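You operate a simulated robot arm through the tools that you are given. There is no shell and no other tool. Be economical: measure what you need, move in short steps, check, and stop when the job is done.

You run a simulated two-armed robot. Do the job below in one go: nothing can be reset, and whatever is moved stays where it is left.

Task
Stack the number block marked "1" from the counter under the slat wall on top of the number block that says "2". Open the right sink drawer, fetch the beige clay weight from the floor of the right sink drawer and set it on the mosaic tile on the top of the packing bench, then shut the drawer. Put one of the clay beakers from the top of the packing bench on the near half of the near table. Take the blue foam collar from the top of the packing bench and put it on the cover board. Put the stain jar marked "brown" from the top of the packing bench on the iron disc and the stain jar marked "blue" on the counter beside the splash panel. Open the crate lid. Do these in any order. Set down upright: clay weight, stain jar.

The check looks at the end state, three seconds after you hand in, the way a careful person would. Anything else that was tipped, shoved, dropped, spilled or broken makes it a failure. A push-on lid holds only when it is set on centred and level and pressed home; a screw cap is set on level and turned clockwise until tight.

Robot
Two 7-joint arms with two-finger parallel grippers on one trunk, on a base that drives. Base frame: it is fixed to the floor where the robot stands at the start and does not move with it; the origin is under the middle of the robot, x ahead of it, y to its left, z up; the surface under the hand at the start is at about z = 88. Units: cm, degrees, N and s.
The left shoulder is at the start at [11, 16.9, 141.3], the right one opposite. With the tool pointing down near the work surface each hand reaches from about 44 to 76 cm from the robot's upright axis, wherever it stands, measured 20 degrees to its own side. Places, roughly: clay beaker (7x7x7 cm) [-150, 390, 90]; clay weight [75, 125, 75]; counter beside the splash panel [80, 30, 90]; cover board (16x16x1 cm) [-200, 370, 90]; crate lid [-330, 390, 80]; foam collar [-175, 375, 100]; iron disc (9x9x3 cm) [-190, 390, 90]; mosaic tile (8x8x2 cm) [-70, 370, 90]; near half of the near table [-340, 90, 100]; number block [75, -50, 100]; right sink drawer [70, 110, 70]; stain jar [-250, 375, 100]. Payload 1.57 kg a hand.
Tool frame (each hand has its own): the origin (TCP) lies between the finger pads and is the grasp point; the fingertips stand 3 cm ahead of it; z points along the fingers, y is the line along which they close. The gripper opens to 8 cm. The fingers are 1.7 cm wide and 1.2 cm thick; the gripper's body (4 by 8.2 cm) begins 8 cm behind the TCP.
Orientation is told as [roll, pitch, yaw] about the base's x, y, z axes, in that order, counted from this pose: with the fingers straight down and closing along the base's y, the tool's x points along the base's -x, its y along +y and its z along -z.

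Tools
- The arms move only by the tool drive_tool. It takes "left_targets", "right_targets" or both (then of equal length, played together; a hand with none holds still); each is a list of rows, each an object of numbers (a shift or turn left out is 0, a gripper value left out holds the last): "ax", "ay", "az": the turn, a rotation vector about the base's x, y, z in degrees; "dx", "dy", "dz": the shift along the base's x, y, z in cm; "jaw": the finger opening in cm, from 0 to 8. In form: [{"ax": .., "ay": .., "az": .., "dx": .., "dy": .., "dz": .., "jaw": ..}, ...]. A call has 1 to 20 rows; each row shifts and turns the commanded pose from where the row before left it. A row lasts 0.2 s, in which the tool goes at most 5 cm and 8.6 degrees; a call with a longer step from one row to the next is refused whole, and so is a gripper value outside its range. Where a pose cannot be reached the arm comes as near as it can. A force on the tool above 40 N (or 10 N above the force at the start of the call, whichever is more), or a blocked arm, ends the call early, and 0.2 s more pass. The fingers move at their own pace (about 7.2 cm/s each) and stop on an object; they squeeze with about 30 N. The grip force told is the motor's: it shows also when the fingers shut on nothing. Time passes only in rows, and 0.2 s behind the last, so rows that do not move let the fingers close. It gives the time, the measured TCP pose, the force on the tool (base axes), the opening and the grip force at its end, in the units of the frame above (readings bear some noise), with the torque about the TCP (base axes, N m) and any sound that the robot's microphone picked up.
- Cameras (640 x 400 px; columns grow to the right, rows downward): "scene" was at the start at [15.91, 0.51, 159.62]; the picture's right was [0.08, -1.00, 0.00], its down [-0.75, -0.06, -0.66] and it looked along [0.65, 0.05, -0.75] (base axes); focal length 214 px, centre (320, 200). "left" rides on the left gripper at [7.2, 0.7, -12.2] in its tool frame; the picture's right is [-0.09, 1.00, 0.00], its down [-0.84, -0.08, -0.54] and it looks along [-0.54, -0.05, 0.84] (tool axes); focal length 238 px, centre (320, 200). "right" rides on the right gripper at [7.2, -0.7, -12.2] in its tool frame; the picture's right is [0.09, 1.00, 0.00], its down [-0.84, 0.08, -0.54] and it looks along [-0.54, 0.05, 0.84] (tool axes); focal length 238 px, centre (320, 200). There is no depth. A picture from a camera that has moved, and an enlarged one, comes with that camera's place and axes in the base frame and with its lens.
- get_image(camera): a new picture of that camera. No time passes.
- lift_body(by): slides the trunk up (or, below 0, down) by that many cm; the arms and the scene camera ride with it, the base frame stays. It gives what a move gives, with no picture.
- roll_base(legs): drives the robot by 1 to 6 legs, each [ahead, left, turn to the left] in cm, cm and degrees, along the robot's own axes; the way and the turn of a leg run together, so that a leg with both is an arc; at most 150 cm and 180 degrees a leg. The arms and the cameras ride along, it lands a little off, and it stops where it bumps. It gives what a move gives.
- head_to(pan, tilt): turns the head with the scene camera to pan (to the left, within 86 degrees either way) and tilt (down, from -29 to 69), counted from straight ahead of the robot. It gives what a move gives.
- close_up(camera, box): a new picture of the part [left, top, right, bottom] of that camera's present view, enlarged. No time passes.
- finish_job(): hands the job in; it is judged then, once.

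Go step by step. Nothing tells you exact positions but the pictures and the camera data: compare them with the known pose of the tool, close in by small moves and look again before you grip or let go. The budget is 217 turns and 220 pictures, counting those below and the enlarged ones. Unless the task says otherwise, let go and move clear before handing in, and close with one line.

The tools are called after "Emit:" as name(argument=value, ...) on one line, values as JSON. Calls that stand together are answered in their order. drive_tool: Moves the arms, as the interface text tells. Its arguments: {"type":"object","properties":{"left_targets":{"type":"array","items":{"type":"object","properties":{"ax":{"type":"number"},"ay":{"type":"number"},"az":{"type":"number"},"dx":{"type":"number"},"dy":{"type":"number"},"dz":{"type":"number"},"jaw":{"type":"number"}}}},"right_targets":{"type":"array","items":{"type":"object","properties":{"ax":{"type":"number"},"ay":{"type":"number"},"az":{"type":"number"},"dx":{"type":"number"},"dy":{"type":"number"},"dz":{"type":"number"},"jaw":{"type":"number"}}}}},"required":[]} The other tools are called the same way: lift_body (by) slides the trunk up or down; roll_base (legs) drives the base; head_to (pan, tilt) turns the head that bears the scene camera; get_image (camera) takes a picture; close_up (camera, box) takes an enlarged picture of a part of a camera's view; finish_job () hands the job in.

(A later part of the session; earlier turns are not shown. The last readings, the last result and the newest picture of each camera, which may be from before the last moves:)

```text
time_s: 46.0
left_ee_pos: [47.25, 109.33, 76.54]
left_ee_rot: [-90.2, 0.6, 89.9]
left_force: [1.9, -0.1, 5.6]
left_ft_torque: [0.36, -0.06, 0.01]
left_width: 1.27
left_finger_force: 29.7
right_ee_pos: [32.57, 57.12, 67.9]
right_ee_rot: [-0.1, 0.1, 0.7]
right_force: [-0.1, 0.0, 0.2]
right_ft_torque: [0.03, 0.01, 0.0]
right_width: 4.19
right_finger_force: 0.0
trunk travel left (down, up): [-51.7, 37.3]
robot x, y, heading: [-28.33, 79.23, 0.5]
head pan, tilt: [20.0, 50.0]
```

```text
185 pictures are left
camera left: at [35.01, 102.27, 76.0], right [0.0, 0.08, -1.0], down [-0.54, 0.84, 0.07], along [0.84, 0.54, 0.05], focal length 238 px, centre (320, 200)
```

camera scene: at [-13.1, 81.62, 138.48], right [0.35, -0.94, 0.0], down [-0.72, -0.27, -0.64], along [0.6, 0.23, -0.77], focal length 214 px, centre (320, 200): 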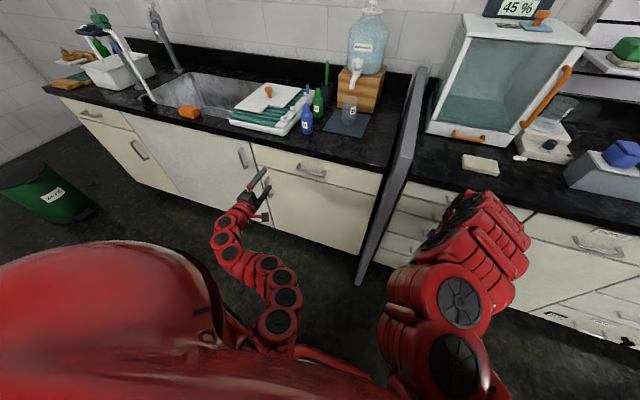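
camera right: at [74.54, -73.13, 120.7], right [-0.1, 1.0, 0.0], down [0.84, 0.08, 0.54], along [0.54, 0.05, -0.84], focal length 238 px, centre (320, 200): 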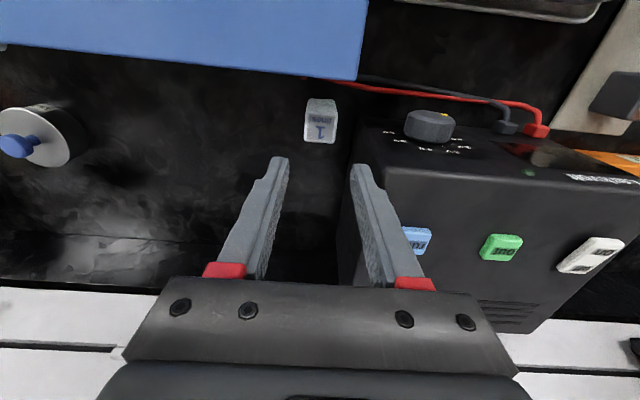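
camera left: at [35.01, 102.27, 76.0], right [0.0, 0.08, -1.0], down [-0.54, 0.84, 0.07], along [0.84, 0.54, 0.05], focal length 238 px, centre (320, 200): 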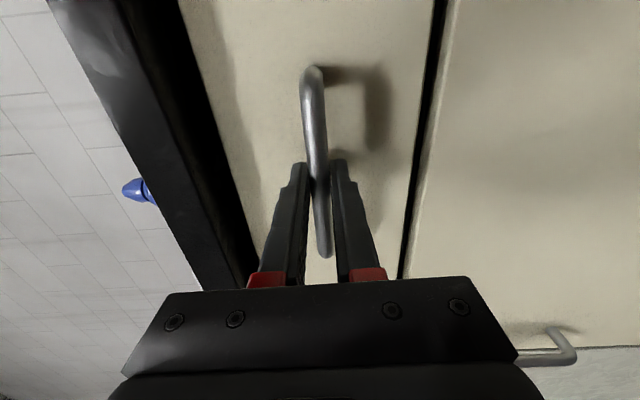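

Emit:
roll_base(legs=[[-30, 0, 0]])

Emit:
get_image(camera="scene")

```text
time_s: 48.1
left_ee_pos: [17.27, 109.3, 76.57]
left_ee_rot: [-90.2, 0.6, 89.9]
left_force: [1.9, 27.2, 10.9]
left_ft_torque: [0.48, -0.09, 0.36]
left_width: 1.32
left_finger_force: 30.4
right_ee_pos: [2.38, 57.0, 67.95]
right_ee_rot: [-0.2, 0.0, 0.4]
right_force: [-0.1, 0.6, 0.0]
right_ft_torque: [0.0, 0.02, 0.07]
right_width: 4.18
right_finger_force: 0.1
trunk travel left (down, up): [-51.7, 37.3]
robot x, y, heading: [-58.32, 78.77, 0.4]
head pan, tilt: [20.0, 50.0]
```

```text
184 pictures are left
camera scene: at [-43.39, 81.65, 138.5], right [0.35, -0.94, 0.0], down [-0.72, -0.27, -0.64], along [0.6, 0.22, -0.77], focal length 214 px, centre (320, 200)
```

scene: 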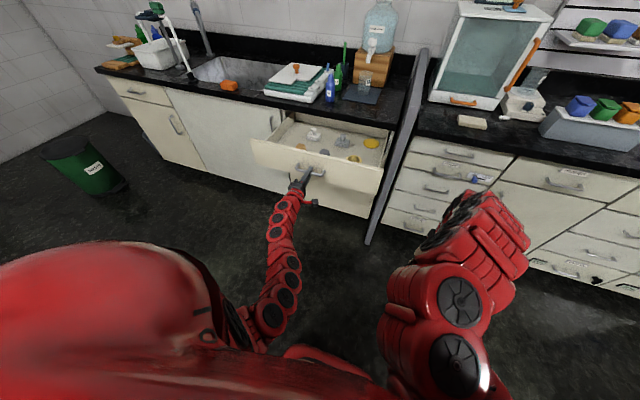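

Emit:
close_up(camera="scene", box=[240, 100, 400, 200])

```text
4.00 times, centred on (320, 150) of scene
camera zoom: at [-43.39, 81.65, 138.5], right [0.35, -0.94, 0.0], down [-0.72, -0.27, -0.64], along [0.6, 0.22, -0.77], focal length 858 px, centre (320, 400)
```

zoom: 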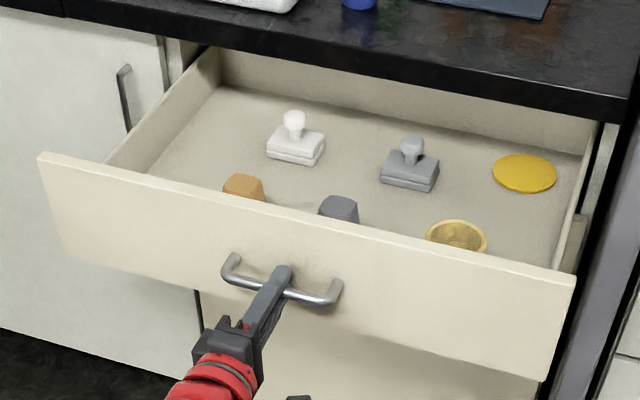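

Drawer is open about 30 cm. I release the handle, back the hand off, and look into the drawer from above.

Emit:
drive_tool(left_targets=[{"jaw": 5}, {"jaw": 5}, {"dx": -3}, {"dx": -4}, {"dx": -4}])

Emit:
lift_body(by=35)

Emit:
head_to(pan=20, tilt=40)

Emit:
get_image(camera="scene")

```text
time_s: 49.3
left_ee_pos: [6.24, 109.01, 76.53]
left_ee_rot: [-90.1, 0.5, 89.9]
left_force: [0.9, -0.2, 0.2]
left_ft_torque: [-0.02, 0.01, 0.02]
left_width: 5.0
left_finger_force: 0.0
right_ee_pos: [2.45, 56.84, 67.92]
right_ee_rot: [-0.1, 0.0, 0.5]
right_force: [0.0, 1.1, 0.6]
right_ft_torque: [-0.01, 0.01, -0.01]
right_width: 4.21
right_finger_force: 0.0
trunk travel left (down, up): [-51.7, 37.3]
robot x, y, heading: [-58.65, 78.69, 0.4]
head pan, tilt: [20.0, 50.0]
```

```text
time_s: 52.7
left_ee_pos: [6.31, 109.1, 111.28]
left_ee_rot: [-90.2, 0.7, 89.9]
left_force: [0.8, -0.6, -0.2]
left_ft_torque: [0.0, -0.04, -0.01]
left_width: 4.99
left_finger_force: 0.1
right_ee_pos: [2.39, 56.9, 102.93]
right_ee_rot: [-0.1, 0.1, 0.3]
right_force: [-0.2, 0.2, 0.5]
right_ft_torque: [0.03, -0.01, 0.0]
right_width: 4.19
right_finger_force: 0.0
trunk travel left (down, up): [-86.7, 2.3]
robot x, y, heading: [-58.57, 78.52, 0.4]
head pan, tilt: [20.0, 50.0]
```

```text
time_s: 53.4
left_ee_pos: [6.44, 109.21, 111.3]
left_ee_rot: [-90.2, 0.6, 89.9]
left_force: [0.2, -0.2, -0.9]
left_ft_torque: [-0.01, 0.0, -0.04]
left_width: 5.04
left_finger_force: 0.0
right_ee_pos: [2.61, 56.86, 102.82]
right_ee_rot: [-0.1, 0.1, 0.4]
right_force: [-0.3, -0.1, 0.3]
right_ft_torque: [0.01, 0.01, -0.02]
right_width: 4.17
right_finger_force: 0.1
trunk travel left (down, up): [-86.7, 2.3]
robot x, y, heading: [-58.3, 78.74, 0.3]
head pan, tilt: [20.0, 40.0]
```

```text
182 pictures are left
camera scene: at [-42.46, 81.64, 174.89], right [0.35, -0.94, 0.0], down [-0.6, -0.22, -0.77], along [0.72, 0.27, -0.64], focal length 214 px, centre (320, 200)
```

scene: 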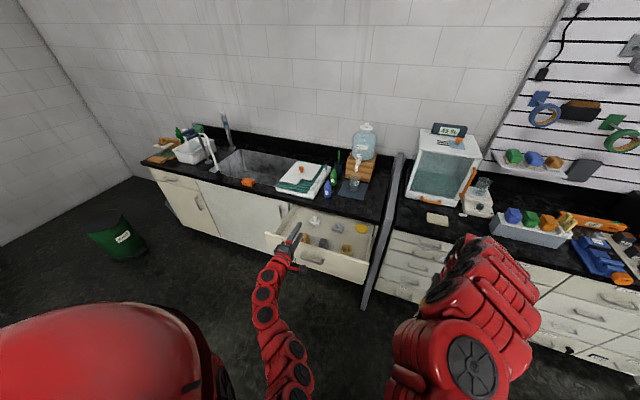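

Emit:
close_up(camera="scene", box=[270, 195, 390, 270])

```text
5.33 times, centred on (330, 232) of scene
camera zoom: at [-42.46, 81.64, 174.89], right [0.35, -0.94, 0.0], down [-0.6, -0.22, -0.77], along [0.72, 0.27, -0.64], focal length 1144 px, centre (267, 27)
```

zoom: 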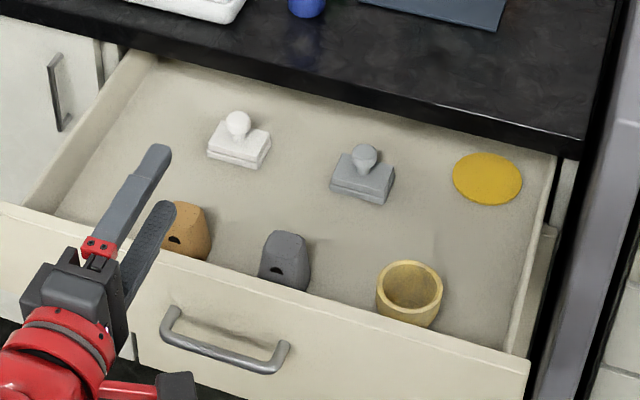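

Emit:
drive_tool(left_targets=[{"ay": 8.5}, {"ay": 8.5}, {"ay": 8.5}, {"ay": 8.5}, {"ay": 8.5}, {"ay": 8.5}, {"ay": 8.5}, {"ay": 8.5}, {"ay": 8.5}, {"ay": 8.5}, {"ay": 5.2}])

Emit:
drive_tool(left_targets=[{"az": -8.5}, {"az": -8.5}, {"az": -8.5}, {"az": -8.5}, {"az": -8.5}, {"az": -8.5}, {"az": -8.5}, {"az": -8.5}, {"az": -8.5}, {"az": -8.5}, {"az": -5}])

Emit:
get_image(camera="left")

```text
time_s: 55.8
left_ee_pos: [6.41, 109.18, 111.13]
left_ee_rot: [0.3, 0.1, 90.7]
left_force: [0.4, 0.2, 0.2]
left_ft_torque: [0.01, 0.03, 0.01]
left_width: 5.01
left_finger_force: 0.0
right_ee_pos: [2.47, 56.86, 102.8]
right_ee_rot: [0.0, 0.2, 0.4]
right_force: [1.1, 0.4, 0.2]
right_ft_torque: [-0.02, 0.04, -0.03]
right_width: 4.2
right_finger_force: 0.1
trunk travel left (down, up): [-86.7, 2.3]
robot x, y, heading: [-58.89, 78.96, 0.3]
head pan, tilt: [20.0, 40.0]
```

```text
time_s: 58.2
left_ee_pos: [6.36, 109.04, 111.32]
left_ee_rot: [0.0, 0.1, 0.4]
left_force: [0.6, -0.3, -0.2]
left_ft_torque: [0.0, -0.02, 0.02]
left_width: 5.02
left_finger_force: 0.0
right_ee_pos: [2.47, 56.76, 102.88]
right_ee_rot: [-0.1, 0.2, 0.5]
right_force: [-0.3, 0.1, 0.2]
right_ft_torque: [0.02, -0.01, 0.02]
right_width: 4.21
right_finger_force: 0.1
trunk travel left (down, up): [-86.7, 2.3]
robot x, y, heading: [-58.52, 78.59, 0.3]
head pan, tilt: [20.0, 40.0]
```

```text
180 pictures are left
camera left: at [-0.92, 109.8, 123.66], right [0.08, 1.0, 0.0], down [0.84, -0.07, 0.54], along [0.54, -0.04, -0.84], focal length 238 px, centre (320, 200)
```

left: 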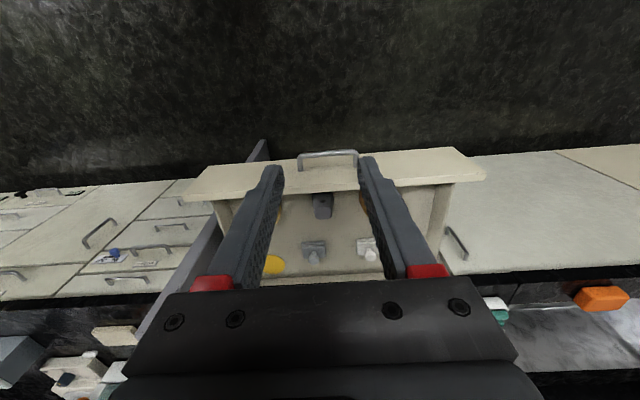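

Emit:
roll_base(legs=[[14, 12, 0]])

Emit:
get_image(camera="left")

```text
time_s: 59.7
left_ee_pos: [20.13, 120.97, 111.41]
left_ee_rot: [0.1, 0.0, 0.6]
left_force: [-0.9, 0.3, 0.6]
left_ft_torque: [0.0, -0.03, 0.06]
left_width: 5.0
left_finger_force: 0.0
right_ee_pos: [16.06, 68.57, 102.96]
right_ee_rot: [0.0, 0.1, 0.4]
right_force: [-0.2, 0.2, -0.5]
right_ft_torque: [0.02, 0.02, -0.01]
right_width: 4.18
right_finger_force: 0.1
trunk travel left (down, up): [-86.7, 2.3]
robot x, y, heading: [-44.26, 90.92, 0.3]
head pan, tilt: [20.0, 40.0]
```

```text
179 pictures are left
camera left: at [12.76, 121.58, 123.79], right [0.08, 1.0, 0.0], down [0.84, -0.07, 0.54], along [0.54, -0.04, -0.84], focal length 238 px, centre (320, 200)
```

left: 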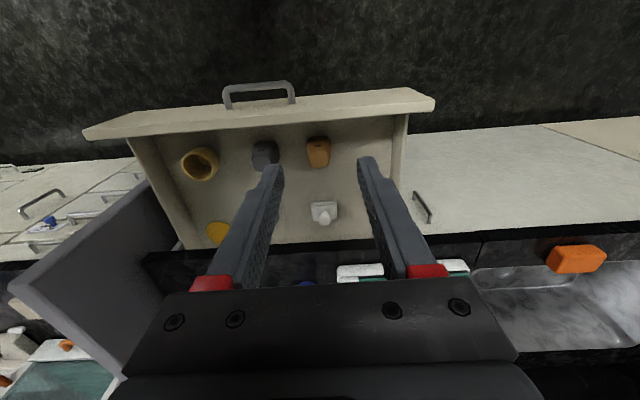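

Emit:
drive_tool(left_targets=[{"dx": 4, "dy": -0.4, "jaw": 8}, {"dx": 4, "dy": -0.4}, {"dx": 3.6, "dy": -0.4}, {}])

Emit:
lift_body(by=-18)

Emit:
get_image(camera="left")

```text
time_s: 60.7
left_ee_pos: [26.74, 119.93, 111.63]
left_ee_rot: [0.1, 0.1, 0.5]
left_force: [-0.4, 0.4, 0.0]
left_ft_torque: [0.0, 0.01, 0.0]
left_width: 8.0
left_finger_force: 0.0
left hand out of reach, approached as far as the arm can: row 2, 3
right_ee_pos: [16.29, 68.78, 102.79]
right_ee_rot: [-0.1, 0.2, 0.4]
right_force: [0.4, -0.4, -0.8]
right_ft_torque: [-0.01, -0.01, 0.0]
right_width: 4.21
right_finger_force: 0.1
trunk travel left (down, up): [-86.7, 2.3]
robot x, y, heading: [-44.83, 90.9, 0.3]
head pan, tilt: [20.0, 40.0]
```

```text
time_s: 62.7
left_ee_pos: [26.57, 120.16, 93.67]
left_ee_rot: [0.1, 0.1, 0.4]
left_force: [0.3, -0.3, 0.2]
left_ft_torque: [-0.03, -0.01, -0.03]
left_width: 8.01
left_finger_force: 0.0
right_ee_pos: [16.19, 68.76, 84.97]
right_ee_rot: [-0.1, 0.2, 0.3]
right_force: [-0.2, -0.1, 0.3]
right_ft_torque: [0.0, 0.0, 0.02]
right_width: 4.22
right_finger_force: 0.0
trunk travel left (down, up): [-68.7, 20.3]
robot x, y, heading: [-44.9, 90.8, 0.2]
head pan, tilt: [20.0, 40.0]
```

```text
178 pictures are left
camera left: at [19.22, 120.79, 105.98], right [0.08, 1.0, 0.0], down [0.84, -0.07, 0.54], along [0.54, -0.04, -0.84], focal length 238 px, centre (320, 200)
```

left: 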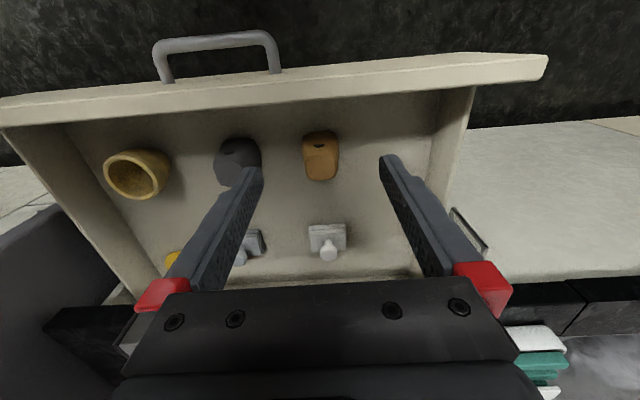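

Emit:
roll_base(legs=[[6, 0, 0]])

Emit:
lift_body(by=-6)

Emit:
get_image(camera="left")

```text
time_s: 63.7
left_ee_pos: [32.36, 120.1, 93.5]
left_ee_rot: [0.0, 0.1, 0.5]
left_force: [0.7, -0.3, -0.2]
left_ft_torque: [0.02, -0.01, 0.0]
left_width: 7.99
left_finger_force: 0.0
right_ee_pos: [22.16, 68.78, 84.88]
right_ee_rot: [-0.1, 0.2, 0.3]
right_force: [-1.5, 0.1, -0.6]
right_ft_torque: [0.01, 0.0, 0.0]
right_width: 4.19
right_finger_force: 0.1
trunk travel left (down, up): [-68.7, 20.3]
robot x, y, heading: [-38.96, 90.88, 0.4]
head pan, tilt: [20.0, 40.0]
```

```text
time_s: 64.7
left_ee_pos: [32.35, 120.18, 87.66]
left_ee_rot: [0.1, 0.1, 0.4]
left_force: [-0.2, -0.1, 0.7]
left_ft_torque: [0.01, -0.04, 0.01]
left_width: 7.99
left_finger_force: 0.0
right_ee_pos: [22.07, 68.62, 78.86]
right_ee_rot: [-0.1, 0.0, 0.3]
right_force: [-0.5, -0.2, -0.3]
right_ft_torque: [-0.01, -0.03, 0.03]
right_width: 4.2
right_finger_force: 0.1
trunk travel left (down, up): [-62.7, 26.3]
robot x, y, heading: [-39.05, 90.86, 0.3]
head pan, tilt: [20.0, 40.0]
```

```text
177 pictures are left
camera left: at [25.13, 120.82, 99.98], right [0.08, 1.0, 0.0], down [0.84, -0.07, 0.54], along [0.54, -0.04, -0.84], focal length 238 px, centre (320, 200)
```

left: 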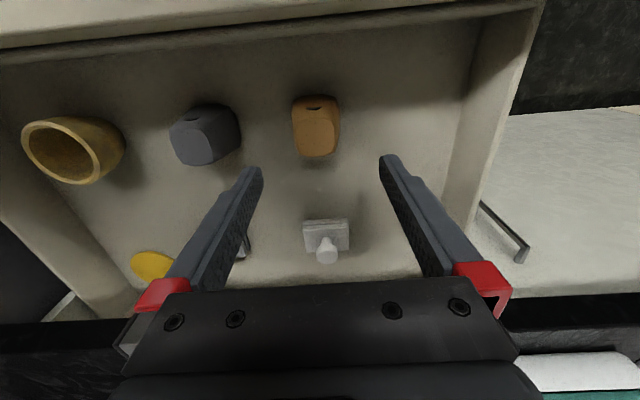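

Emit:
drive_tool(left_targets=[{"dx": -0.5, "dz": -3}, {"dz": -4}, {"dz": -1.5}, {}])

Emit:
get_image(camera="left")

```text
time_s: 65.7
left_ee_pos: [31.14, 119.88, 79.21]
left_ee_rot: [0.1, 0.1, 0.5]
left_force: [-0.1, 1.2, 0.0]
left_ft_torque: [-0.03, -0.04, -0.03]
left_width: 8.0
left_finger_force: 0.1
left hand out of reach, approached as far as the arm can: row 2, 3
right_ee_pos: [22.18, 68.77, 78.79]
right_ee_rot: [0.0, 0.1, 0.5]
right_force: [0.1, -0.2, 0.5]
right_ft_torque: [0.02, -0.03, 0.02]
right_width: 4.21
right_finger_force: 0.1
trunk travel left (down, up): [-62.7, 26.3]
robot x, y, heading: [-38.81, 90.75, 0.3]
head pan, tilt: [20.0, 40.0]
```

```text
176 pictures are left
camera left: at [23.8, 120.54, 91.55], right [0.08, 1.0, 0.0], down [0.84, -0.07, 0.54], along [0.54, -0.04, -0.84], focal length 238 px, centre (320, 200)
```

left: 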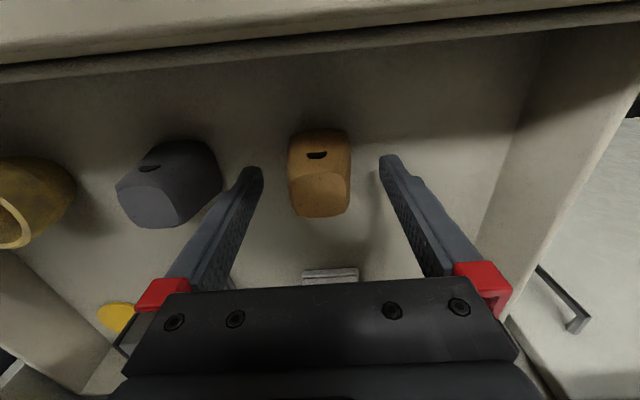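

Emit:
lift_body(by=-3)

Emit:
drive_tool(left_targets=[{"dx": 1}, {}])

Emit:
get_image(camera="left")

```text
time_s: 66.5
left_ee_pos: [31.01, 119.75, 76.31]
left_ee_rot: [0.1, 0.0, 0.5]
left_force: [0.2, -0.2, -0.2]
left_ft_torque: [0.02, -0.05, 0.01]
left_width: 7.99
left_finger_force: 0.1
right_ee_pos: [22.15, 68.67, 75.92]
right_ee_rot: [-0.2, 0.1, 0.4]
right_force: [-0.5, 0.0, -0.2]
right_ft_torque: [-0.01, -0.02, 0.01]
right_width: 4.19
right_finger_force: 0.0
trunk travel left (down, up): [-59.7, 29.3]
robot x, y, heading: [-38.89, 90.56, 0.3]
head pan, tilt: [20.0, 40.0]
```

```text
time_s: 67.1
left_ee_pos: [31.06, 119.92, 76.28]
left_ee_rot: [0.2, 0.0, 0.5]
left_force: [-0.3, -0.9, 0.1]
left_ft_torque: [0.03, 0.02, 0.03]
left_width: 8.0
left_finger_force: 0.0
left hand out of reach, approached as far as the arm can: row 1
right_ee_pos: [22.04, 68.77, 75.72]
right_ee_rot: [-0.2, 0.3, 0.4]
right_force: [-0.3, -0.2, -0.2]
right_ft_torque: [0.01, 0.01, -0.02]
right_width: 4.19
right_finger_force: 0.1
trunk travel left (down, up): [-59.7, 29.3]
robot x, y, heading: [-38.77, 90.51, 0.1]
head pan, tilt: [20.0, 40.0]
```

```text
175 pictures are left
camera left: at [23.79, 120.57, 88.58], right [0.08, 1.0, 0.0], down [0.84, -0.07, 0.54], along [0.54, -0.04, -0.84], focal length 238 px, centre (320, 200)
```

left: 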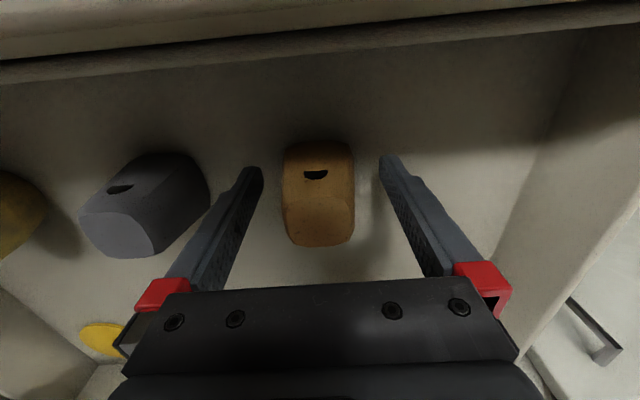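

Emit:
roll_base(legs=[[2, 0, 0]])

Emit:
drive_tool(left_targets=[{"dz": -0.8}, {}])

Emit:
get_image(camera="left")

```text
time_s: 67.8
left_ee_pos: [33.18, 119.77, 76.17]
left_ee_rot: [0.1, 0.1, 0.5]
left_force: [0.1, 0.8, 0.4]
left_ft_torque: [0.04, 0.01, 0.02]
left_width: 8.01
left_finger_force: 0.0
right_ee_pos: [24.0, 68.63, 75.95]
right_ee_rot: [-0.1, 0.1, 0.4]
right_force: [-0.2, 0.1, -0.4]
right_ft_torque: [-0.01, -0.01, -0.02]
right_width: 4.23
right_finger_force: 0.2
trunk travel left (down, up): [-59.7, 29.3]
robot x, y, heading: [-37.26, 90.47, 0.5]
head pan, tilt: [20.0, 40.0]
```

```text
time_s: 68.5
left_ee_pos: [33.02, 119.79, 75.35]
left_ee_rot: [0.2, 0.1, 0.5]
left_force: [1.3, 0.9, -0.5]
left_ft_torque: [0.04, 0.04, -0.02]
left_width: 8.02
left_finger_force: 0.1
right_ee_pos: [24.21, 68.86, 75.82]
right_ee_rot: [-0.1, 0.2, 0.4]
right_force: [1.0, 0.3, -0.3]
right_ft_torque: [0.0, 0.0, -0.01]
right_width: 4.18
right_finger_force: 0.1
trunk travel left (down, up): [-59.7, 29.3]
robot x, y, heading: [-36.99, 90.69, 0.3]
head pan, tilt: [20.0, 40.0]
```

```text
174 pictures are left
camera left: at [25.65, 120.55, 87.78], right [0.08, 1.0, 0.0], down [0.84, -0.07, 0.54], along [0.54, -0.04, -0.84], focal length 238 px, centre (320, 200)
```

left: 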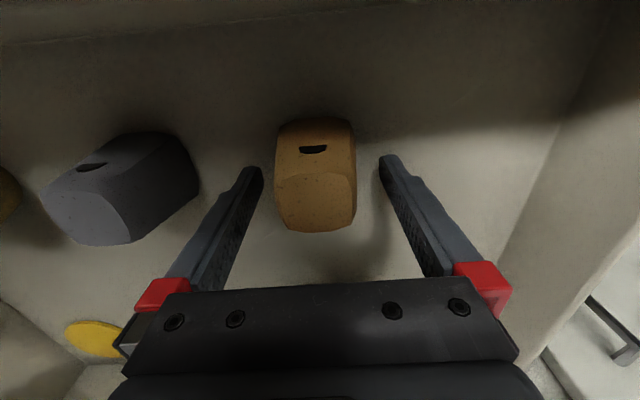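

Emit:
drive_tool(left_targets=[{"jaw": 5.5}, {"jaw": 3}, {"jaw": 3}, {"jaw": 3}])

Emit:
get_image(camera="left")

```text
time_s: 69.5
left_ee_pos: [32.92, 119.88, 75.43]
left_ee_rot: [0.0, 0.1, 0.5]
left_force: [-1.3, 0.2, 2.7]
left_ft_torque: [-0.03, 0.03, 0.0]
left_width: 5.27
left_finger_force: 30.3
right_ee_pos: [24.1, 68.75, 75.95]
right_ee_rot: [-0.1, 0.2, 0.4]
right_force: [-0.8, 1.0, 0.2]
right_ft_torque: [0.0, 0.05, 0.03]
right_width: 4.19
right_finger_force: 0.1
trunk travel left (down, up): [-59.7, 29.3]
robot x, y, heading: [-36.49, 90.96, 0.4]
head pan, tilt: [20.0, 40.0]
```

```text
173 pictures are left
camera left: at [25.6, 120.53, 87.85], right [0.08, 1.0, 0.0], down [0.84, -0.07, 0.54], along [0.54, -0.04, -0.84], focal length 238 px, centre (320, 200)
```

left: 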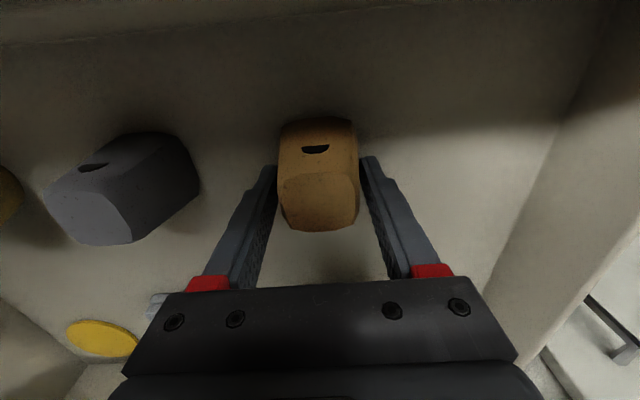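

Emit:
lift_body(by=5)

Emit:
get_image(camera="left")

```text
time_s: 70.4
left_ee_pos: [33.01, 119.81, 80.41]
left_ee_rot: [0.1, 0.2, 0.5]
left_force: [0.4, 0.3, -2.4]
left_ft_torque: [-0.02, 0.0, 0.01]
left_width: 5.27
left_finger_force: 29.8
right_ee_pos: [24.22, 68.74, 80.8]
right_ee_rot: [-0.1, 0.2, 0.4]
right_force: [-0.8, 0.1, -0.9]
right_ft_torque: [0.04, 0.03, -0.03]
right_width: 4.2
right_finger_force: 0.0
trunk travel left (down, up): [-64.7, 24.3]
robot x, y, heading: [-37.02, 90.91, 0.2]
head pan, tilt: [20.0, 40.0]
```

```text
172 pictures are left
camera left: at [25.65, 120.55, 92.78], right [0.08, 1.0, 0.0], down [0.84, -0.07, 0.54], along [0.54, -0.04, -0.84], focal length 238 px, centre (320, 200)
```

left: 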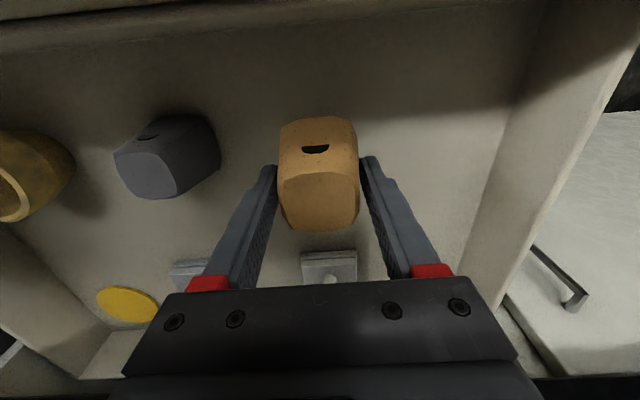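

The weight is held. I raise it clear, back away from the drawer and shift left so the right hand can push the drawer shut.

Emit:
lift_body(by=20)

Emit:
roll_base(legs=[[-40, 0, 0], [0, 30, 0]])

Emit:
drive_tool(right_targets=[{"jaw": 0, "dz": -4}, {"dz": -4}, {"dz": -4}, {"dz": -4}], left_targets=[{"dz": -4}, {"dz": -4}, {"dz": -2, "dx": -2}, {"dx": -4}])

Emit:
get_image(camera="scene")

```text
time_s: 72.5
left_ee_pos: [32.96, 119.8, 100.48]
left_ee_rot: [0.2, 0.1, 0.5]
left_force: [0.0, 0.3, -1.9]
left_ft_torque: [0.0, -0.01, 0.03]
left_width: 5.27
left_finger_force: 29.9
right_ee_pos: [24.15, 68.8, 100.81]
right_ee_rot: [0.0, 0.2, 0.4]
right_force: [-0.6, 0.0, 0.0]
right_ft_torque: [-0.01, -0.02, 0.01]
right_width: 4.22
right_finger_force: 0.1
trunk travel left (down, up): [-84.7, 4.3]
robot x, y, heading: [-36.43, 90.6, 0.2]
head pan, tilt: [20.0, 40.0]
```

```text
time_s: 76.7
left_ee_pos: [-7.47, 149.37, 100.54]
left_ee_rot: [0.1, 0.1, 0.3]
left_force: [-0.2, -0.6, -2.0]
left_ft_torque: [-0.03, -0.01, 0.02]
left_width: 5.28
left_finger_force: 29.8
right_ee_pos: [-16.31, 98.25, 100.76]
right_ee_rot: [-0.1, 0.2, 0.2]
right_force: [0.8, 0.4, 0.4]
right_ft_torque: [0.0, 0.02, 0.0]
right_width: 4.2
right_finger_force: 0.1
trunk travel left (down, up): [-84.7, 4.3]
robot x, y, heading: [-77.69, 120.74, 0.1]
head pan, tilt: [20.0, 40.0]
```

```text
time_s: 77.7
left_ee_pos: [-15.31, 149.11, 94.15]
left_ee_rot: [0.0, 0.1, 0.3]
left_force: [0.1, -0.5, -1.9]
left_ft_torque: [0.01, -0.02, -0.03]
left_width: 5.26
left_finger_force: 29.7
left hand out of reach, approached as far as the arm can: row 1, 2
right_ee_pos: [-16.57, 98.4, 84.74]
right_ee_rot: [0.0, 0.2, 0.1]
right_force: [-0.5, -0.2, 0.4]
right_ft_torque: [0.0, 0.01, -0.02]
right_width: 0.01
right_finger_force: 21.2
trunk travel left (down, up): [-84.7, 4.3]
robot x, y, heading: [-77.34, 120.81, 0.0]
head pan, tilt: [20.0, 40.0]
```

```text
171 pictures are left
camera scene: at [-61.33, 123.37, 172.92], right [0.34, -0.94, 0.0], down [-0.6, -0.22, -0.77], along [0.72, 0.26, -0.64], focal length 214 px, centre (320, 200)
```

scene: 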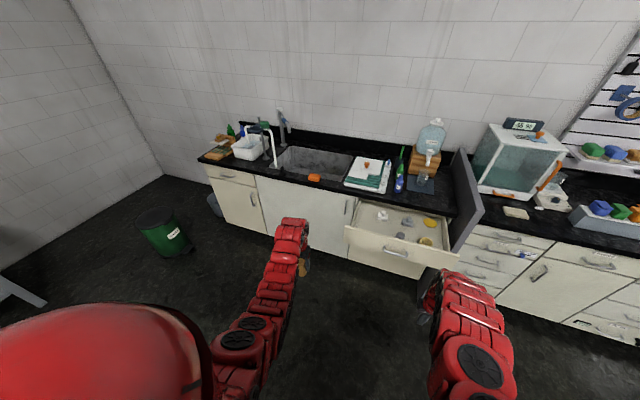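

Emit:
lift_body(by=-33)

Emit:
drive_tool(right_targets=[{"ay": -8.5, "dz": 2}, {"ay": -8.5, "dz": 2}, {"ay": -8.5, "dz": 2}, {"ay": -8.5, "dz": 2}, {"ay": -8.5, "dz": 2}, {"ay": -8.5, "dz": 2}, {"ay": -8.5, "dz": 2}, {"ay": -8.5, "dz": 2}, {"ay": -8.5, "dz": 2}, {"ay": -8.5, "dz": 2}, {"ay": -5, "dz": 1}, {}], left_targets=[{"dz": 2}, {"dz": 2}, {"dz": 2}, {"dz": 2}, {"dz": 2}, {"dz": 2}, {"dz": 2}, {}, {}, {}, {}, {}])

```text
time_s: 81.0
left_ee_pos: [-15.4, 149.13, 60.97]
left_ee_rot: [0.0, 0.2, 0.4]
left_force: [-0.2, 0.4, -2.3]
left_ft_torque: [0.01, -0.02, -0.01]
left_width: 5.24
left_finger_force: 30.0
right_ee_pos: [-16.47, 98.34, 51.88]
right_ee_rot: [-0.1, 0.2, 0.0]
right_force: [-0.6, 0.9, 0.9]
right_ft_torque: [0.03, -0.01, 0.01]
right_width: 0.0
right_finger_force: 21.4
trunk travel left (down, up): [-51.7, 37.3]
robot x, y, heading: [-77.29, 120.86, 0.2]
head pan, tilt: [20.0, 40.0]
```

```text
time_s: 83.5
left_ee_pos: [-15.24, 149.21, 75.11]
left_ee_rot: [0.2, 0.0, 0.4]
left_force: [-0.2, 0.9, -2.5]
left_ft_torque: [0.0, -0.03, -0.03]
left_width: 5.26
left_finger_force: 29.6
right_ee_pos: [-6.23, 98.85, 67.13]
right_ee_rot: [0.3, -83.2, 1.6]
right_force: [-0.2, -0.2, 0.0]
right_ft_torque: [0.02, 0.0, -0.02]
right_width: 0.0
right_finger_force: 20.9
right hand out of reach, approached as far as the arm can: row 3, 4, 5, 6, 7, 8
trunk travel left (down, up): [-51.7, 37.3]
robot x, y, heading: [-77.52, 120.69, 0.1]
head pan, tilt: [20.0, 40.0]
```

Emit:
drive_tool(right_targets=[{"dz": 3}, {"dz": 3.1}, {}], left_targets=[{"dx": -3}, {"dx": -3}, {}])

Emit:
roll_base(legs=[[12, 10.5, 0]])

Emit:
head_to(pan=0, tilt=50)

Emit:
get_image(camera="right")

Emit:
get_image(camera="scene")

```text
time_s: 84.3
left_ee_pos: [-19.18, 149.6, 71.59]
left_ee_rot: [0.0, 0.0, 0.3]
left_force: [0.1, -0.4, -2.5]
left_ft_torque: [0.03, -0.02, 0.0]
left_width: 5.22
left_finger_force: 29.5
left hand out of reach, approached as far as the arm can: row 1, 2
right_ee_pos: [-3.58, 98.49, 70.28]
right_ee_rot: [0.4, -83.2, 1.5]
right_force: [0.4, 0.1, 0.4]
right_ft_torque: [0.0, -0.02, 0.0]
right_width: 0.0
right_finger_force: 20.9
right hand out of reach, approached as far as the arm can: row 1, 2
trunk travel left (down, up): [-51.7, 37.3]
robot x, y, heading: [-76.88, 120.51, 0.0]
head pan, tilt: [20.0, 40.0]
```

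```text
time_s: 85.8
left_ee_pos: [-7.21, 160.2, 71.61]
left_ee_rot: [0.1, 0.1, 0.4]
left_force: [-0.3, 0.3, -2.9]
left_ft_torque: [-0.04, -0.01, 0.02]
left_width: 5.25
left_finger_force: 30.3
right_ee_pos: [8.27, 108.97, 70.2]
right_ee_rot: [0.2, -83.3, 1.6]
right_force: [-0.3, -0.1, 0.0]
right_ft_torque: [-0.01, 0.01, 0.0]
right_width: 0.01
right_finger_force: 21.3
trunk travel left (down, up): [-51.7, 37.3]
robot x, y, heading: [-65.28, 131.04, -0.0]
head pan, tilt: [20.0, 40.0]
```

```text
time_s: 86.6
left_ee_pos: [-7.27, 160.18, 71.59]
left_ee_rot: [0.1, 0.0, 0.3]
left_force: [0.4, -0.1, -2.0]
left_ft_torque: [0.01, -0.05, -0.01]
left_width: 5.2
left_finger_force: 30.3
right_ee_pos: [8.33, 108.89, 70.17]
right_ee_rot: [0.5, -83.3, 1.4]
right_force: [0.7, 0.4, 0.0]
right_ft_torque: [0.0, 0.02, 0.03]
right_width: 0.0
right_finger_force: 21.3
trunk travel left (down, up): [-51.7, 37.3]
robot x, y, heading: [-65.51, 131.0, 0.3]
head pan, tilt: [0.0, 50.0]
```

```text
170 pictures are left
camera right: at [-4.7, 107.84, 64.47], right [-0.04, 0.99, -0.09], down [-0.44, 0.06, 0.89], along [0.9, 0.08, 0.44], focal length 238 px, centre (320, 200)
```

right: 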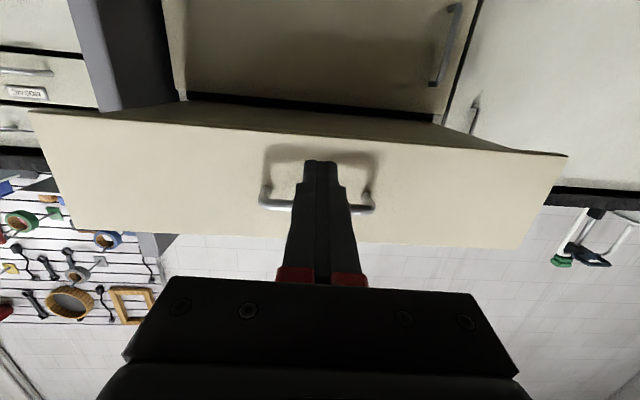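

```text
169 pictures are left
camera scene: at [-49.57, 131.08, 138.48], right [0.0, -1.0, 0.0], down [-0.77, 0.0, -0.64], along [0.64, 0.0, -0.77], focal length 214 px, centre (320, 200)
```

scene: 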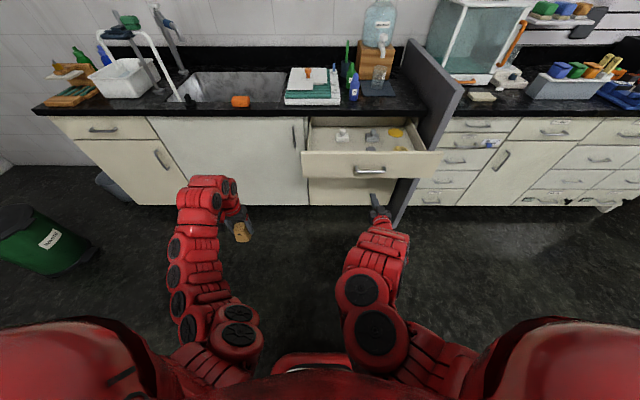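

Emit:
lift_body(by=3)

Emit:
roll_base(legs=[[36, 0, 0]])

Emit:
get_image(camera="scene")

Emit:
get_image(camera="right")

```text
time_s: 87.3
left_ee_pos: [-7.26, 160.15, 74.55]
left_ee_rot: [0.1, 0.0, 0.3]
left_force: [0.0, -0.3, -2.3]
left_ft_torque: [-0.01, 0.04, 0.02]
left_width: 5.23
left_finger_force: 30.2
right_ee_pos: [8.18, 108.83, 73.34]
right_ee_rot: [0.4, -83.4, 1.4]
right_force: [-0.8, -0.1, -0.5]
right_ft_torque: [0.01, -0.01, -0.01]
right_width: 0.02
right_finger_force: 21.2
trunk travel left (down, up): [-54.7, 34.3]
robot x, y, heading: [-65.49, 131.15, -0.0]
head pan, tilt: [0.0, 50.0]
```

```text
time_s: 89.6
left_ee_pos: [28.25, 160.37, 74.65]
left_ee_rot: [0.1, 0.1, 0.4]
left_force: [0.3, 0.7, -2.2]
left_ft_torque: [-0.03, 0.0, -0.02]
left_width: 5.22
left_finger_force: 30.4
right_ee_pos: [43.99, 109.18, 73.12]
right_ee_rot: [0.5, -83.2, 1.4]
right_force: [0.5, 0.0, 0.2]
right_ft_torque: [0.02, 0.04, -0.04]
right_width: 0.0
right_finger_force: 21.2
trunk travel left (down, up): [-54.7, 34.3]
robot x, y, heading: [-30.24, 131.33, 0.1]
head pan, tilt: [0.0, 50.0]
```

```text
168 pictures are left
camera scene: at [-13.83, 131.21, 141.47], right [0.0, -1.0, 0.0], down [-0.77, 0.0, -0.64], along [0.64, 0.0, -0.77], focal length 214 px, centre (320, 200)
```

scene: 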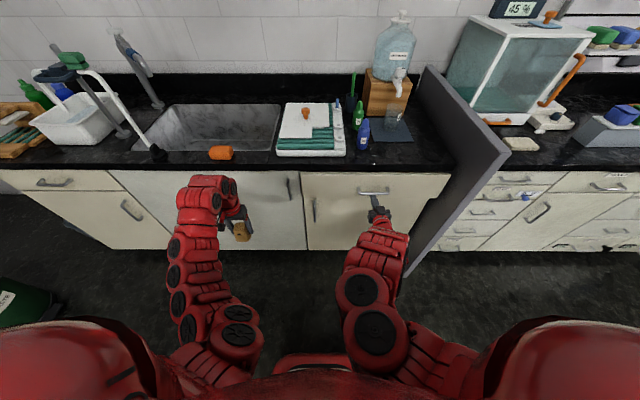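

```text
167 pictures are left
camera right: at [31.06, 108.11, 67.43], right [-0.05, 0.99, -0.09], down [-0.44, 0.06, 0.89], along [0.9, 0.08, 0.44], focal length 238 px, centre (320, 200)
```

right: 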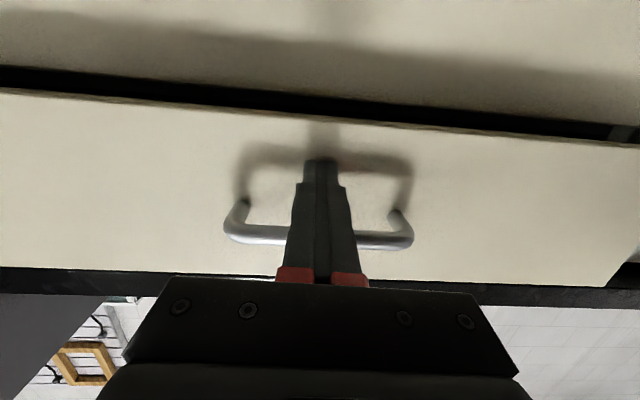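

Emit:
roll_base(legs=[[4, 0, 0]])

Emit:
drive_tool(right_targets=[{"dx": 0.6}, {"dx": 0.6}, {"dx": 0.6}, {"dx": 0.5}])

Emit:
get_image(camera="right")

```text
time_s: 90.5
left_ee_pos: [32.29, 160.44, 74.5]
left_ee_rot: [0.1, 0.1, 0.5]
left_force: [0.2, 0.0, -2.8]
left_ft_torque: [-0.01, 0.02, -0.02]
left_width: 5.22
left_finger_force: 29.9
right_ee_pos: [48.07, 109.17, 73.09]
right_ee_rot: [0.5, -83.3, 1.5]
right_force: [0.5, -1.0, 0.8]
right_ft_torque: [0.01, -0.03, -0.03]
right_width: 0.0
right_finger_force: 21.2
trunk travel left (down, up): [-54.7, 34.3]
robot x, y, heading: [-26.09, 131.24, 0.3]
head pan, tilt: [0.0, 50.0]
```

```text
time_s: 91.1
left_ee_pos: [31.72, 160.45, 74.79]
left_ee_rot: [0.0, -0.1, 0.4]
left_force: [0.7, -0.2, -1.3]
left_ft_torque: [0.0, 0.0, 0.0]
left_width: 5.25
left_finger_force: 30.3
right_ee_pos: [48.51, 109.19, 73.39]
right_ee_rot: [0.9, -83.2, 1.1]
right_force: [-27.1, 4.5, 13.4]
right_ft_torque: [-0.06, -0.54, -0.02]
right_width: 0.0
right_finger_force: 20.5
trunk travel left (down, up): [-54.7, 34.3]
robot x, y, heading: [-25.81, 131.16, 0.2]
head pan, tilt: [0.0, 50.0]
stopped in row 3 (right hand): the force on the tool passed its limit at 50 N (the readings are from after the stop); the commanded pose is now the measured one
```

```text
166 pictures are left
camera right: at [35.53, 108.18, 67.62], right [-0.05, 0.99, -0.09], down [-0.44, 0.06, 0.9], along [0.9, 0.08, 0.44], focal length 238 px, centre (320, 200)
```

right: 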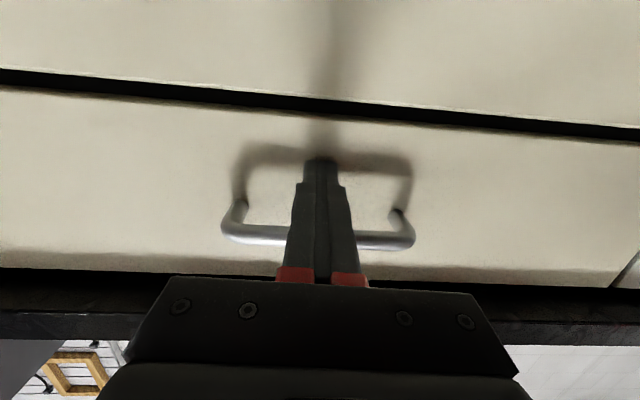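

Drawer is closed (firm stop). I back off, restore the right hand to pointing down and turn left to face the packing bench.

Emit:
roll_base(legs=[[-50, 0, 0]])

Emit:
drive_tool(right_targets=[{"ay": 8.5}, {"ay": 8.5}, {"ay": 8.5}, {"ay": 8.5}, {"ay": 8.5}, {"ay": 8.5}, {"ay": 8.5}, {"ay": 8.5}, {"ay": 8.5}, {"ay": 6.7}])

Emit:
lift_body(by=30)

Emit:
roll_base(legs=[[0, 0, 90]])

Emit:
head_to(pan=0, tilt=25)

Emit:
get_image(camera="scene")

```text
time_s: 94.1
left_ee_pos: [-18.05, 160.3, 74.6]
left_ee_rot: [0.1, 0.0, 0.6]
left_force: [0.1, -0.7, -2.4]
left_ft_torque: [0.01, -0.03, -0.03]
left_width: 5.23
left_finger_force: 29.6
right_ee_pos: [-1.11, 109.24, 72.99]
right_ee_rot: [0.9, -83.0, 1.3]
right_force: [-0.4, -0.4, 0.3]
right_ft_torque: [0.01, 0.03, 0.02]
right_width: 0.0
right_finger_force: 21.4
trunk travel left (down, up): [-54.7, 34.3]
robot x, y, heading: [-75.66, 131.07, 0.3]
head pan, tilt: [0.0, 50.0]
```

```text
time_s: 96.3
left_ee_pos: [-18.14, 160.25, 74.72]
left_ee_rot: [0.0, 0.0, 0.6]
left_force: [-0.6, -0.4, -1.6]
left_ft_torque: [-0.02, -0.03, 0.01]
left_width: 5.21
left_finger_force: 29.7
right_ee_pos: [-2.49, 109.42, 72.59]
right_ee_rot: [3.3, -6.9, 0.1]
right_force: [0.6, 0.5, 0.0]
right_ft_torque: [0.03, -0.04, -0.02]
right_width: 0.01
right_finger_force: 20.9
right hand out of reach, approached as far as the arm can: row 1, 2, 6, 9, 10
trunk travel left (down, up): [-54.7, 34.3]
robot x, y, heading: [-75.77, 130.79, 0.4]
head pan, tilt: [0.0, 50.0]
```

```text
time_s: 99.3
left_ee_pos: [-17.99, 160.33, 104.66]
left_ee_rot: [0.0, 0.0, 0.6]
left_force: [0.2, -0.1, -2.1]
left_ft_torque: [0.01, -0.01, -0.01]
left_width: 5.24
left_finger_force: 30.2
right_ee_pos: [-2.34, 109.52, 102.45]
right_ee_rot: [3.3, -7.0, 0.2]
right_force: [-0.3, -1.1, -0.5]
right_ft_torque: [-0.02, 0.01, 0.0]
right_width: 0.01
right_finger_force: 21.7
trunk travel left (down, up): [-84.7, 4.3]
robot x, y, heading: [-76.33, 131.03, 0.8]
head pan, tilt: [0.0, 50.0]
```

```text
time_s: 103.5
left_ee_pos: [-105.39, 188.83, 104.73]
left_ee_rot: [0.1, 0.1, 90.9]
left_force: [0.6, 0.2, -1.1]
left_ft_torque: [0.03, 0.0, -0.02]
left_width: 5.22
left_finger_force: 30.2
right_ee_pos: [-54.66, 204.59, 102.43]
right_ee_rot: [3.4, -6.8, 90.5]
right_force: [-0.2, -0.1, 0.4]
right_ft_torque: [-0.04, 0.04, 0.0]
right_width: 0.0
right_finger_force: 21.5
trunk travel left (down, up): [-84.7, 4.3]
robot x, y, heading: [-75.9, 130.87, 90.5]
head pan, tilt: [0.0, 50.0]
```

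```text
time_s: 104.4
left_ee_pos: [-105.52, 188.76, 104.59]
left_ee_rot: [0.1, 0.0, 91.0]
left_force: [0.1, 0.5, -2.9]
left_ft_torque: [0.04, 0.01, 0.03]
left_width: 5.2
left_finger_force: 30.1
right_ee_pos: [-54.83, 204.7, 102.52]
right_ee_rot: [3.5, -7.0, 90.5]
right_force: [-0.9, 0.7, 0.5]
right_ft_torque: [0.03, 0.01, 0.01]
right_width: 0.01
right_finger_force: 21.3
trunk travel left (down, up): [-84.7, 4.3]
robot x, y, heading: [-75.69, 131.28, 90.6]
head pan, tilt: [0.0, 25.0]
```

```text
165 pictures are left
camera scene: at [-75.99, 148.14, 175.22], right [1.0, 0.01, 0.0], down [0.01, -0.42, -0.91], along [-0.01, 0.91, -0.42], focal length 214 px, centre (320, 200)
```

scene: 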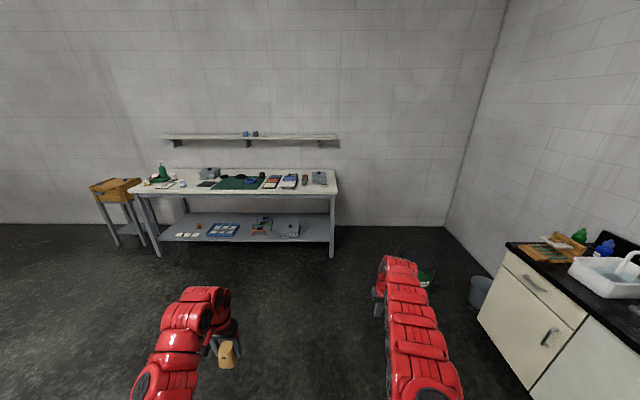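

The packing bench is ahead (front edge about y=354, right end near x=-68). I drive up to it.

Emit:
roll_base(legs=[[140, -25, -0.6]])

Emit:
head_to(pan=25, tilt=40)

Emit:
get_image(camera="scene")

```text
time_s: 111.4
left_ee_pos: [-81.36, 327.48, 104.73]
left_ee_rot: [0.1, -0.1, 90.4]
left_force: [-0.1, -0.2, -2.7]
left_ft_torque: [0.0, -0.02, 0.01]
left_width: 5.24
left_finger_force: 30.4
right_ee_pos: [-30.41, 342.74, 102.52]
right_ee_rot: [3.4, -6.9, 90.1]
right_force: [0.5, 0.0, -0.7]
right_ft_torque: [0.02, 0.03, 0.02]
right_width: 0.0
right_finger_force: 21.3
trunk travel left (down, up): [-84.7, 4.3]
robot x, y, heading: [-52.1, 269.12, 90.0]
head pan, tilt: [0.0, 25.0]
```

```text
time_s: 112.3
left_ee_pos: [-81.22, 327.55, 104.62]
left_ee_rot: [0.0, 0.0, 90.5]
left_force: [0.2, 0.2, -1.8]
left_ft_torque: [-0.01, 0.0, 0.01]
left_width: 5.22
left_finger_force: 30.3
right_ee_pos: [-30.42, 342.84, 102.57]
right_ee_rot: [3.3, -6.9, 90.0]
right_force: [-0.2, -0.1, 0.6]
right_ft_torque: [-0.01, -0.01, 0.01]
right_width: 0.01
right_finger_force: 21.1
trunk travel left (down, up): [-84.7, 4.3]
robot x, y, heading: [-52.39, 269.64, 90.3]
head pan, tilt: [25.0, 40.0]
```

```text
164 pictures are left
camera scene: at [-55.74, 285.05, 172.9], right [0.91, 0.43, 0.0], down [0.27, -0.58, -0.77], along [-0.33, 0.69, -0.64], focal length 214 px, centre (320, 200)
```

scene: 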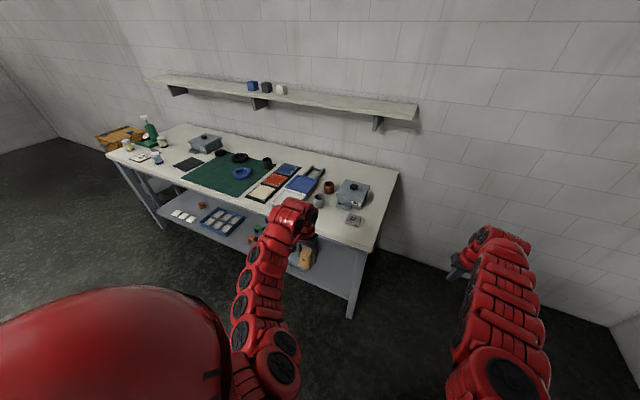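

Emit:
close_up(camera="scene", box=[240, 150, 400, 250])

Emit:
close_up(camera="scene", box=[90, 105, 250, 205])

```text
4.00 times, centred on (320, 200) of scene
camera zoom: at [-55.74, 285.05, 172.9], right [0.91, 0.43, 0.0], down [0.27, -0.58, -0.77], along [-0.33, 0.69, -0.64], focal length 858 px, centre (320, 200)
```

zoom: 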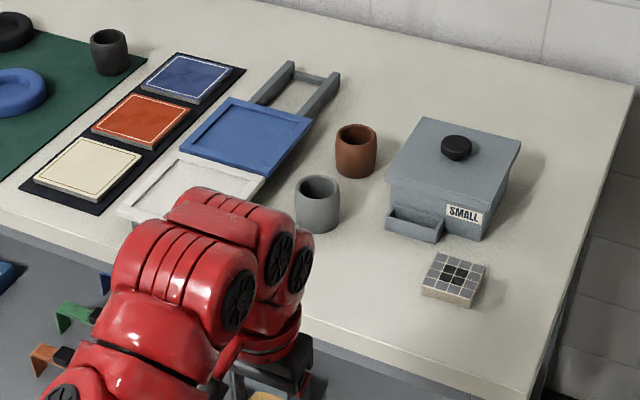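

```text
4.00 times, centred on (170, 155) of scene
camera zoom: at [-55.74, 285.05, 172.9], right [0.91, 0.43, 0.0], down [0.27, -0.58, -0.77], along [-0.33, 0.69, -0.64], focal length 858 px, centre (920, 380)
```

zoom: 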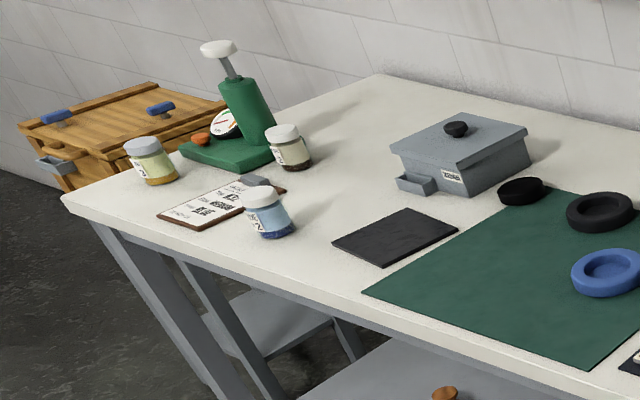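

Emit:
drive_tool(right_targets=[{"dy": -4, "ax": -6.9}, {"dy": -4, "ay": -3.4}, {"dy": -3}])

Emit:
roll_base(legs=[[38, -6, 0]])

Emit:
get_image(camera="left")

Emit:
get_image(camera="scene")

```text
time_s: 113.1
left_ee_pos: [-81.3, 327.42, 104.6]
left_ee_rot: [0.0, 0.0, 90.3]
left_force: [0.0, 0.6, -1.5]
left_ft_torque: [0.01, 0.0, 0.01]
left_width: 5.24
left_finger_force: 29.9
right_ee_pos: [-30.57, 331.75, 102.54]
right_ee_rot: [0.0, -0.1, 90.0]
right_force: [0.7, 0.1, -0.6]
right_ft_torque: [0.02, -0.01, 0.01]
right_width: 0.0
right_finger_force: 21.7
trunk travel left (down, up): [-84.7, 4.3]
robot x, y, heading: [-52.3, 269.18, 90.2]
head pan, tilt: [25.0, 40.0]
```

```text
time_s: 115.5
left_ee_pos: [-75.46, 365.35, 104.66]
left_ee_rot: [0.1, 0.0, 90.4]
left_force: [0.1, -0.3, -2.2]
left_ft_torque: [0.0, -0.02, -0.01]
left_width: 5.22
left_finger_force: 30.0
right_ee_pos: [-24.63, 369.62, 102.49]
right_ee_rot: [0.0, -0.1, 89.9]
right_force: [-0.2, -0.3, -0.3]
right_ft_torque: [-0.01, -0.05, 0.0]
right_width: 0.01
right_finger_force: 21.4
trunk travel left (down, up): [-84.7, 4.3]
robot x, y, heading: [-46.46, 307.0, 90.3]
head pan, tilt: [25.0, 40.0]
```

```text
161 pictures are left
camera left: at [-76.14, 358.17, 116.98], right [-1.0, 0.09, 0.0], down [0.07, 0.84, 0.54], along [0.05, 0.54, -0.84], focal length 238 px, centre (320, 200)
```

left: 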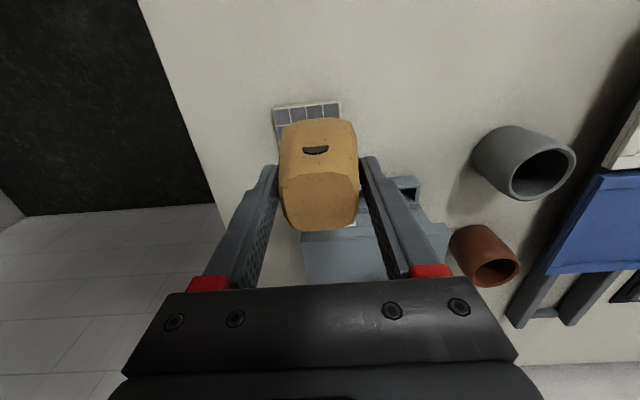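

```text
160 pictures are left
camera scene: at [-49.94, 322.74, 172.91], right [0.91, 0.43, 0.0], down [0.27, -0.58, -0.77], along [-0.33, 0.69, -0.64], focal length 214 px, centre (320, 200)
```

scene: 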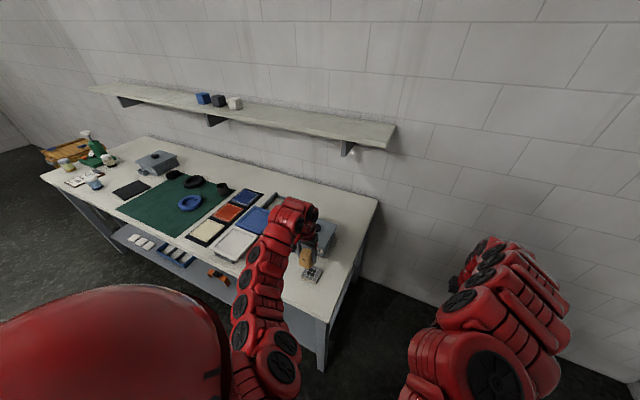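

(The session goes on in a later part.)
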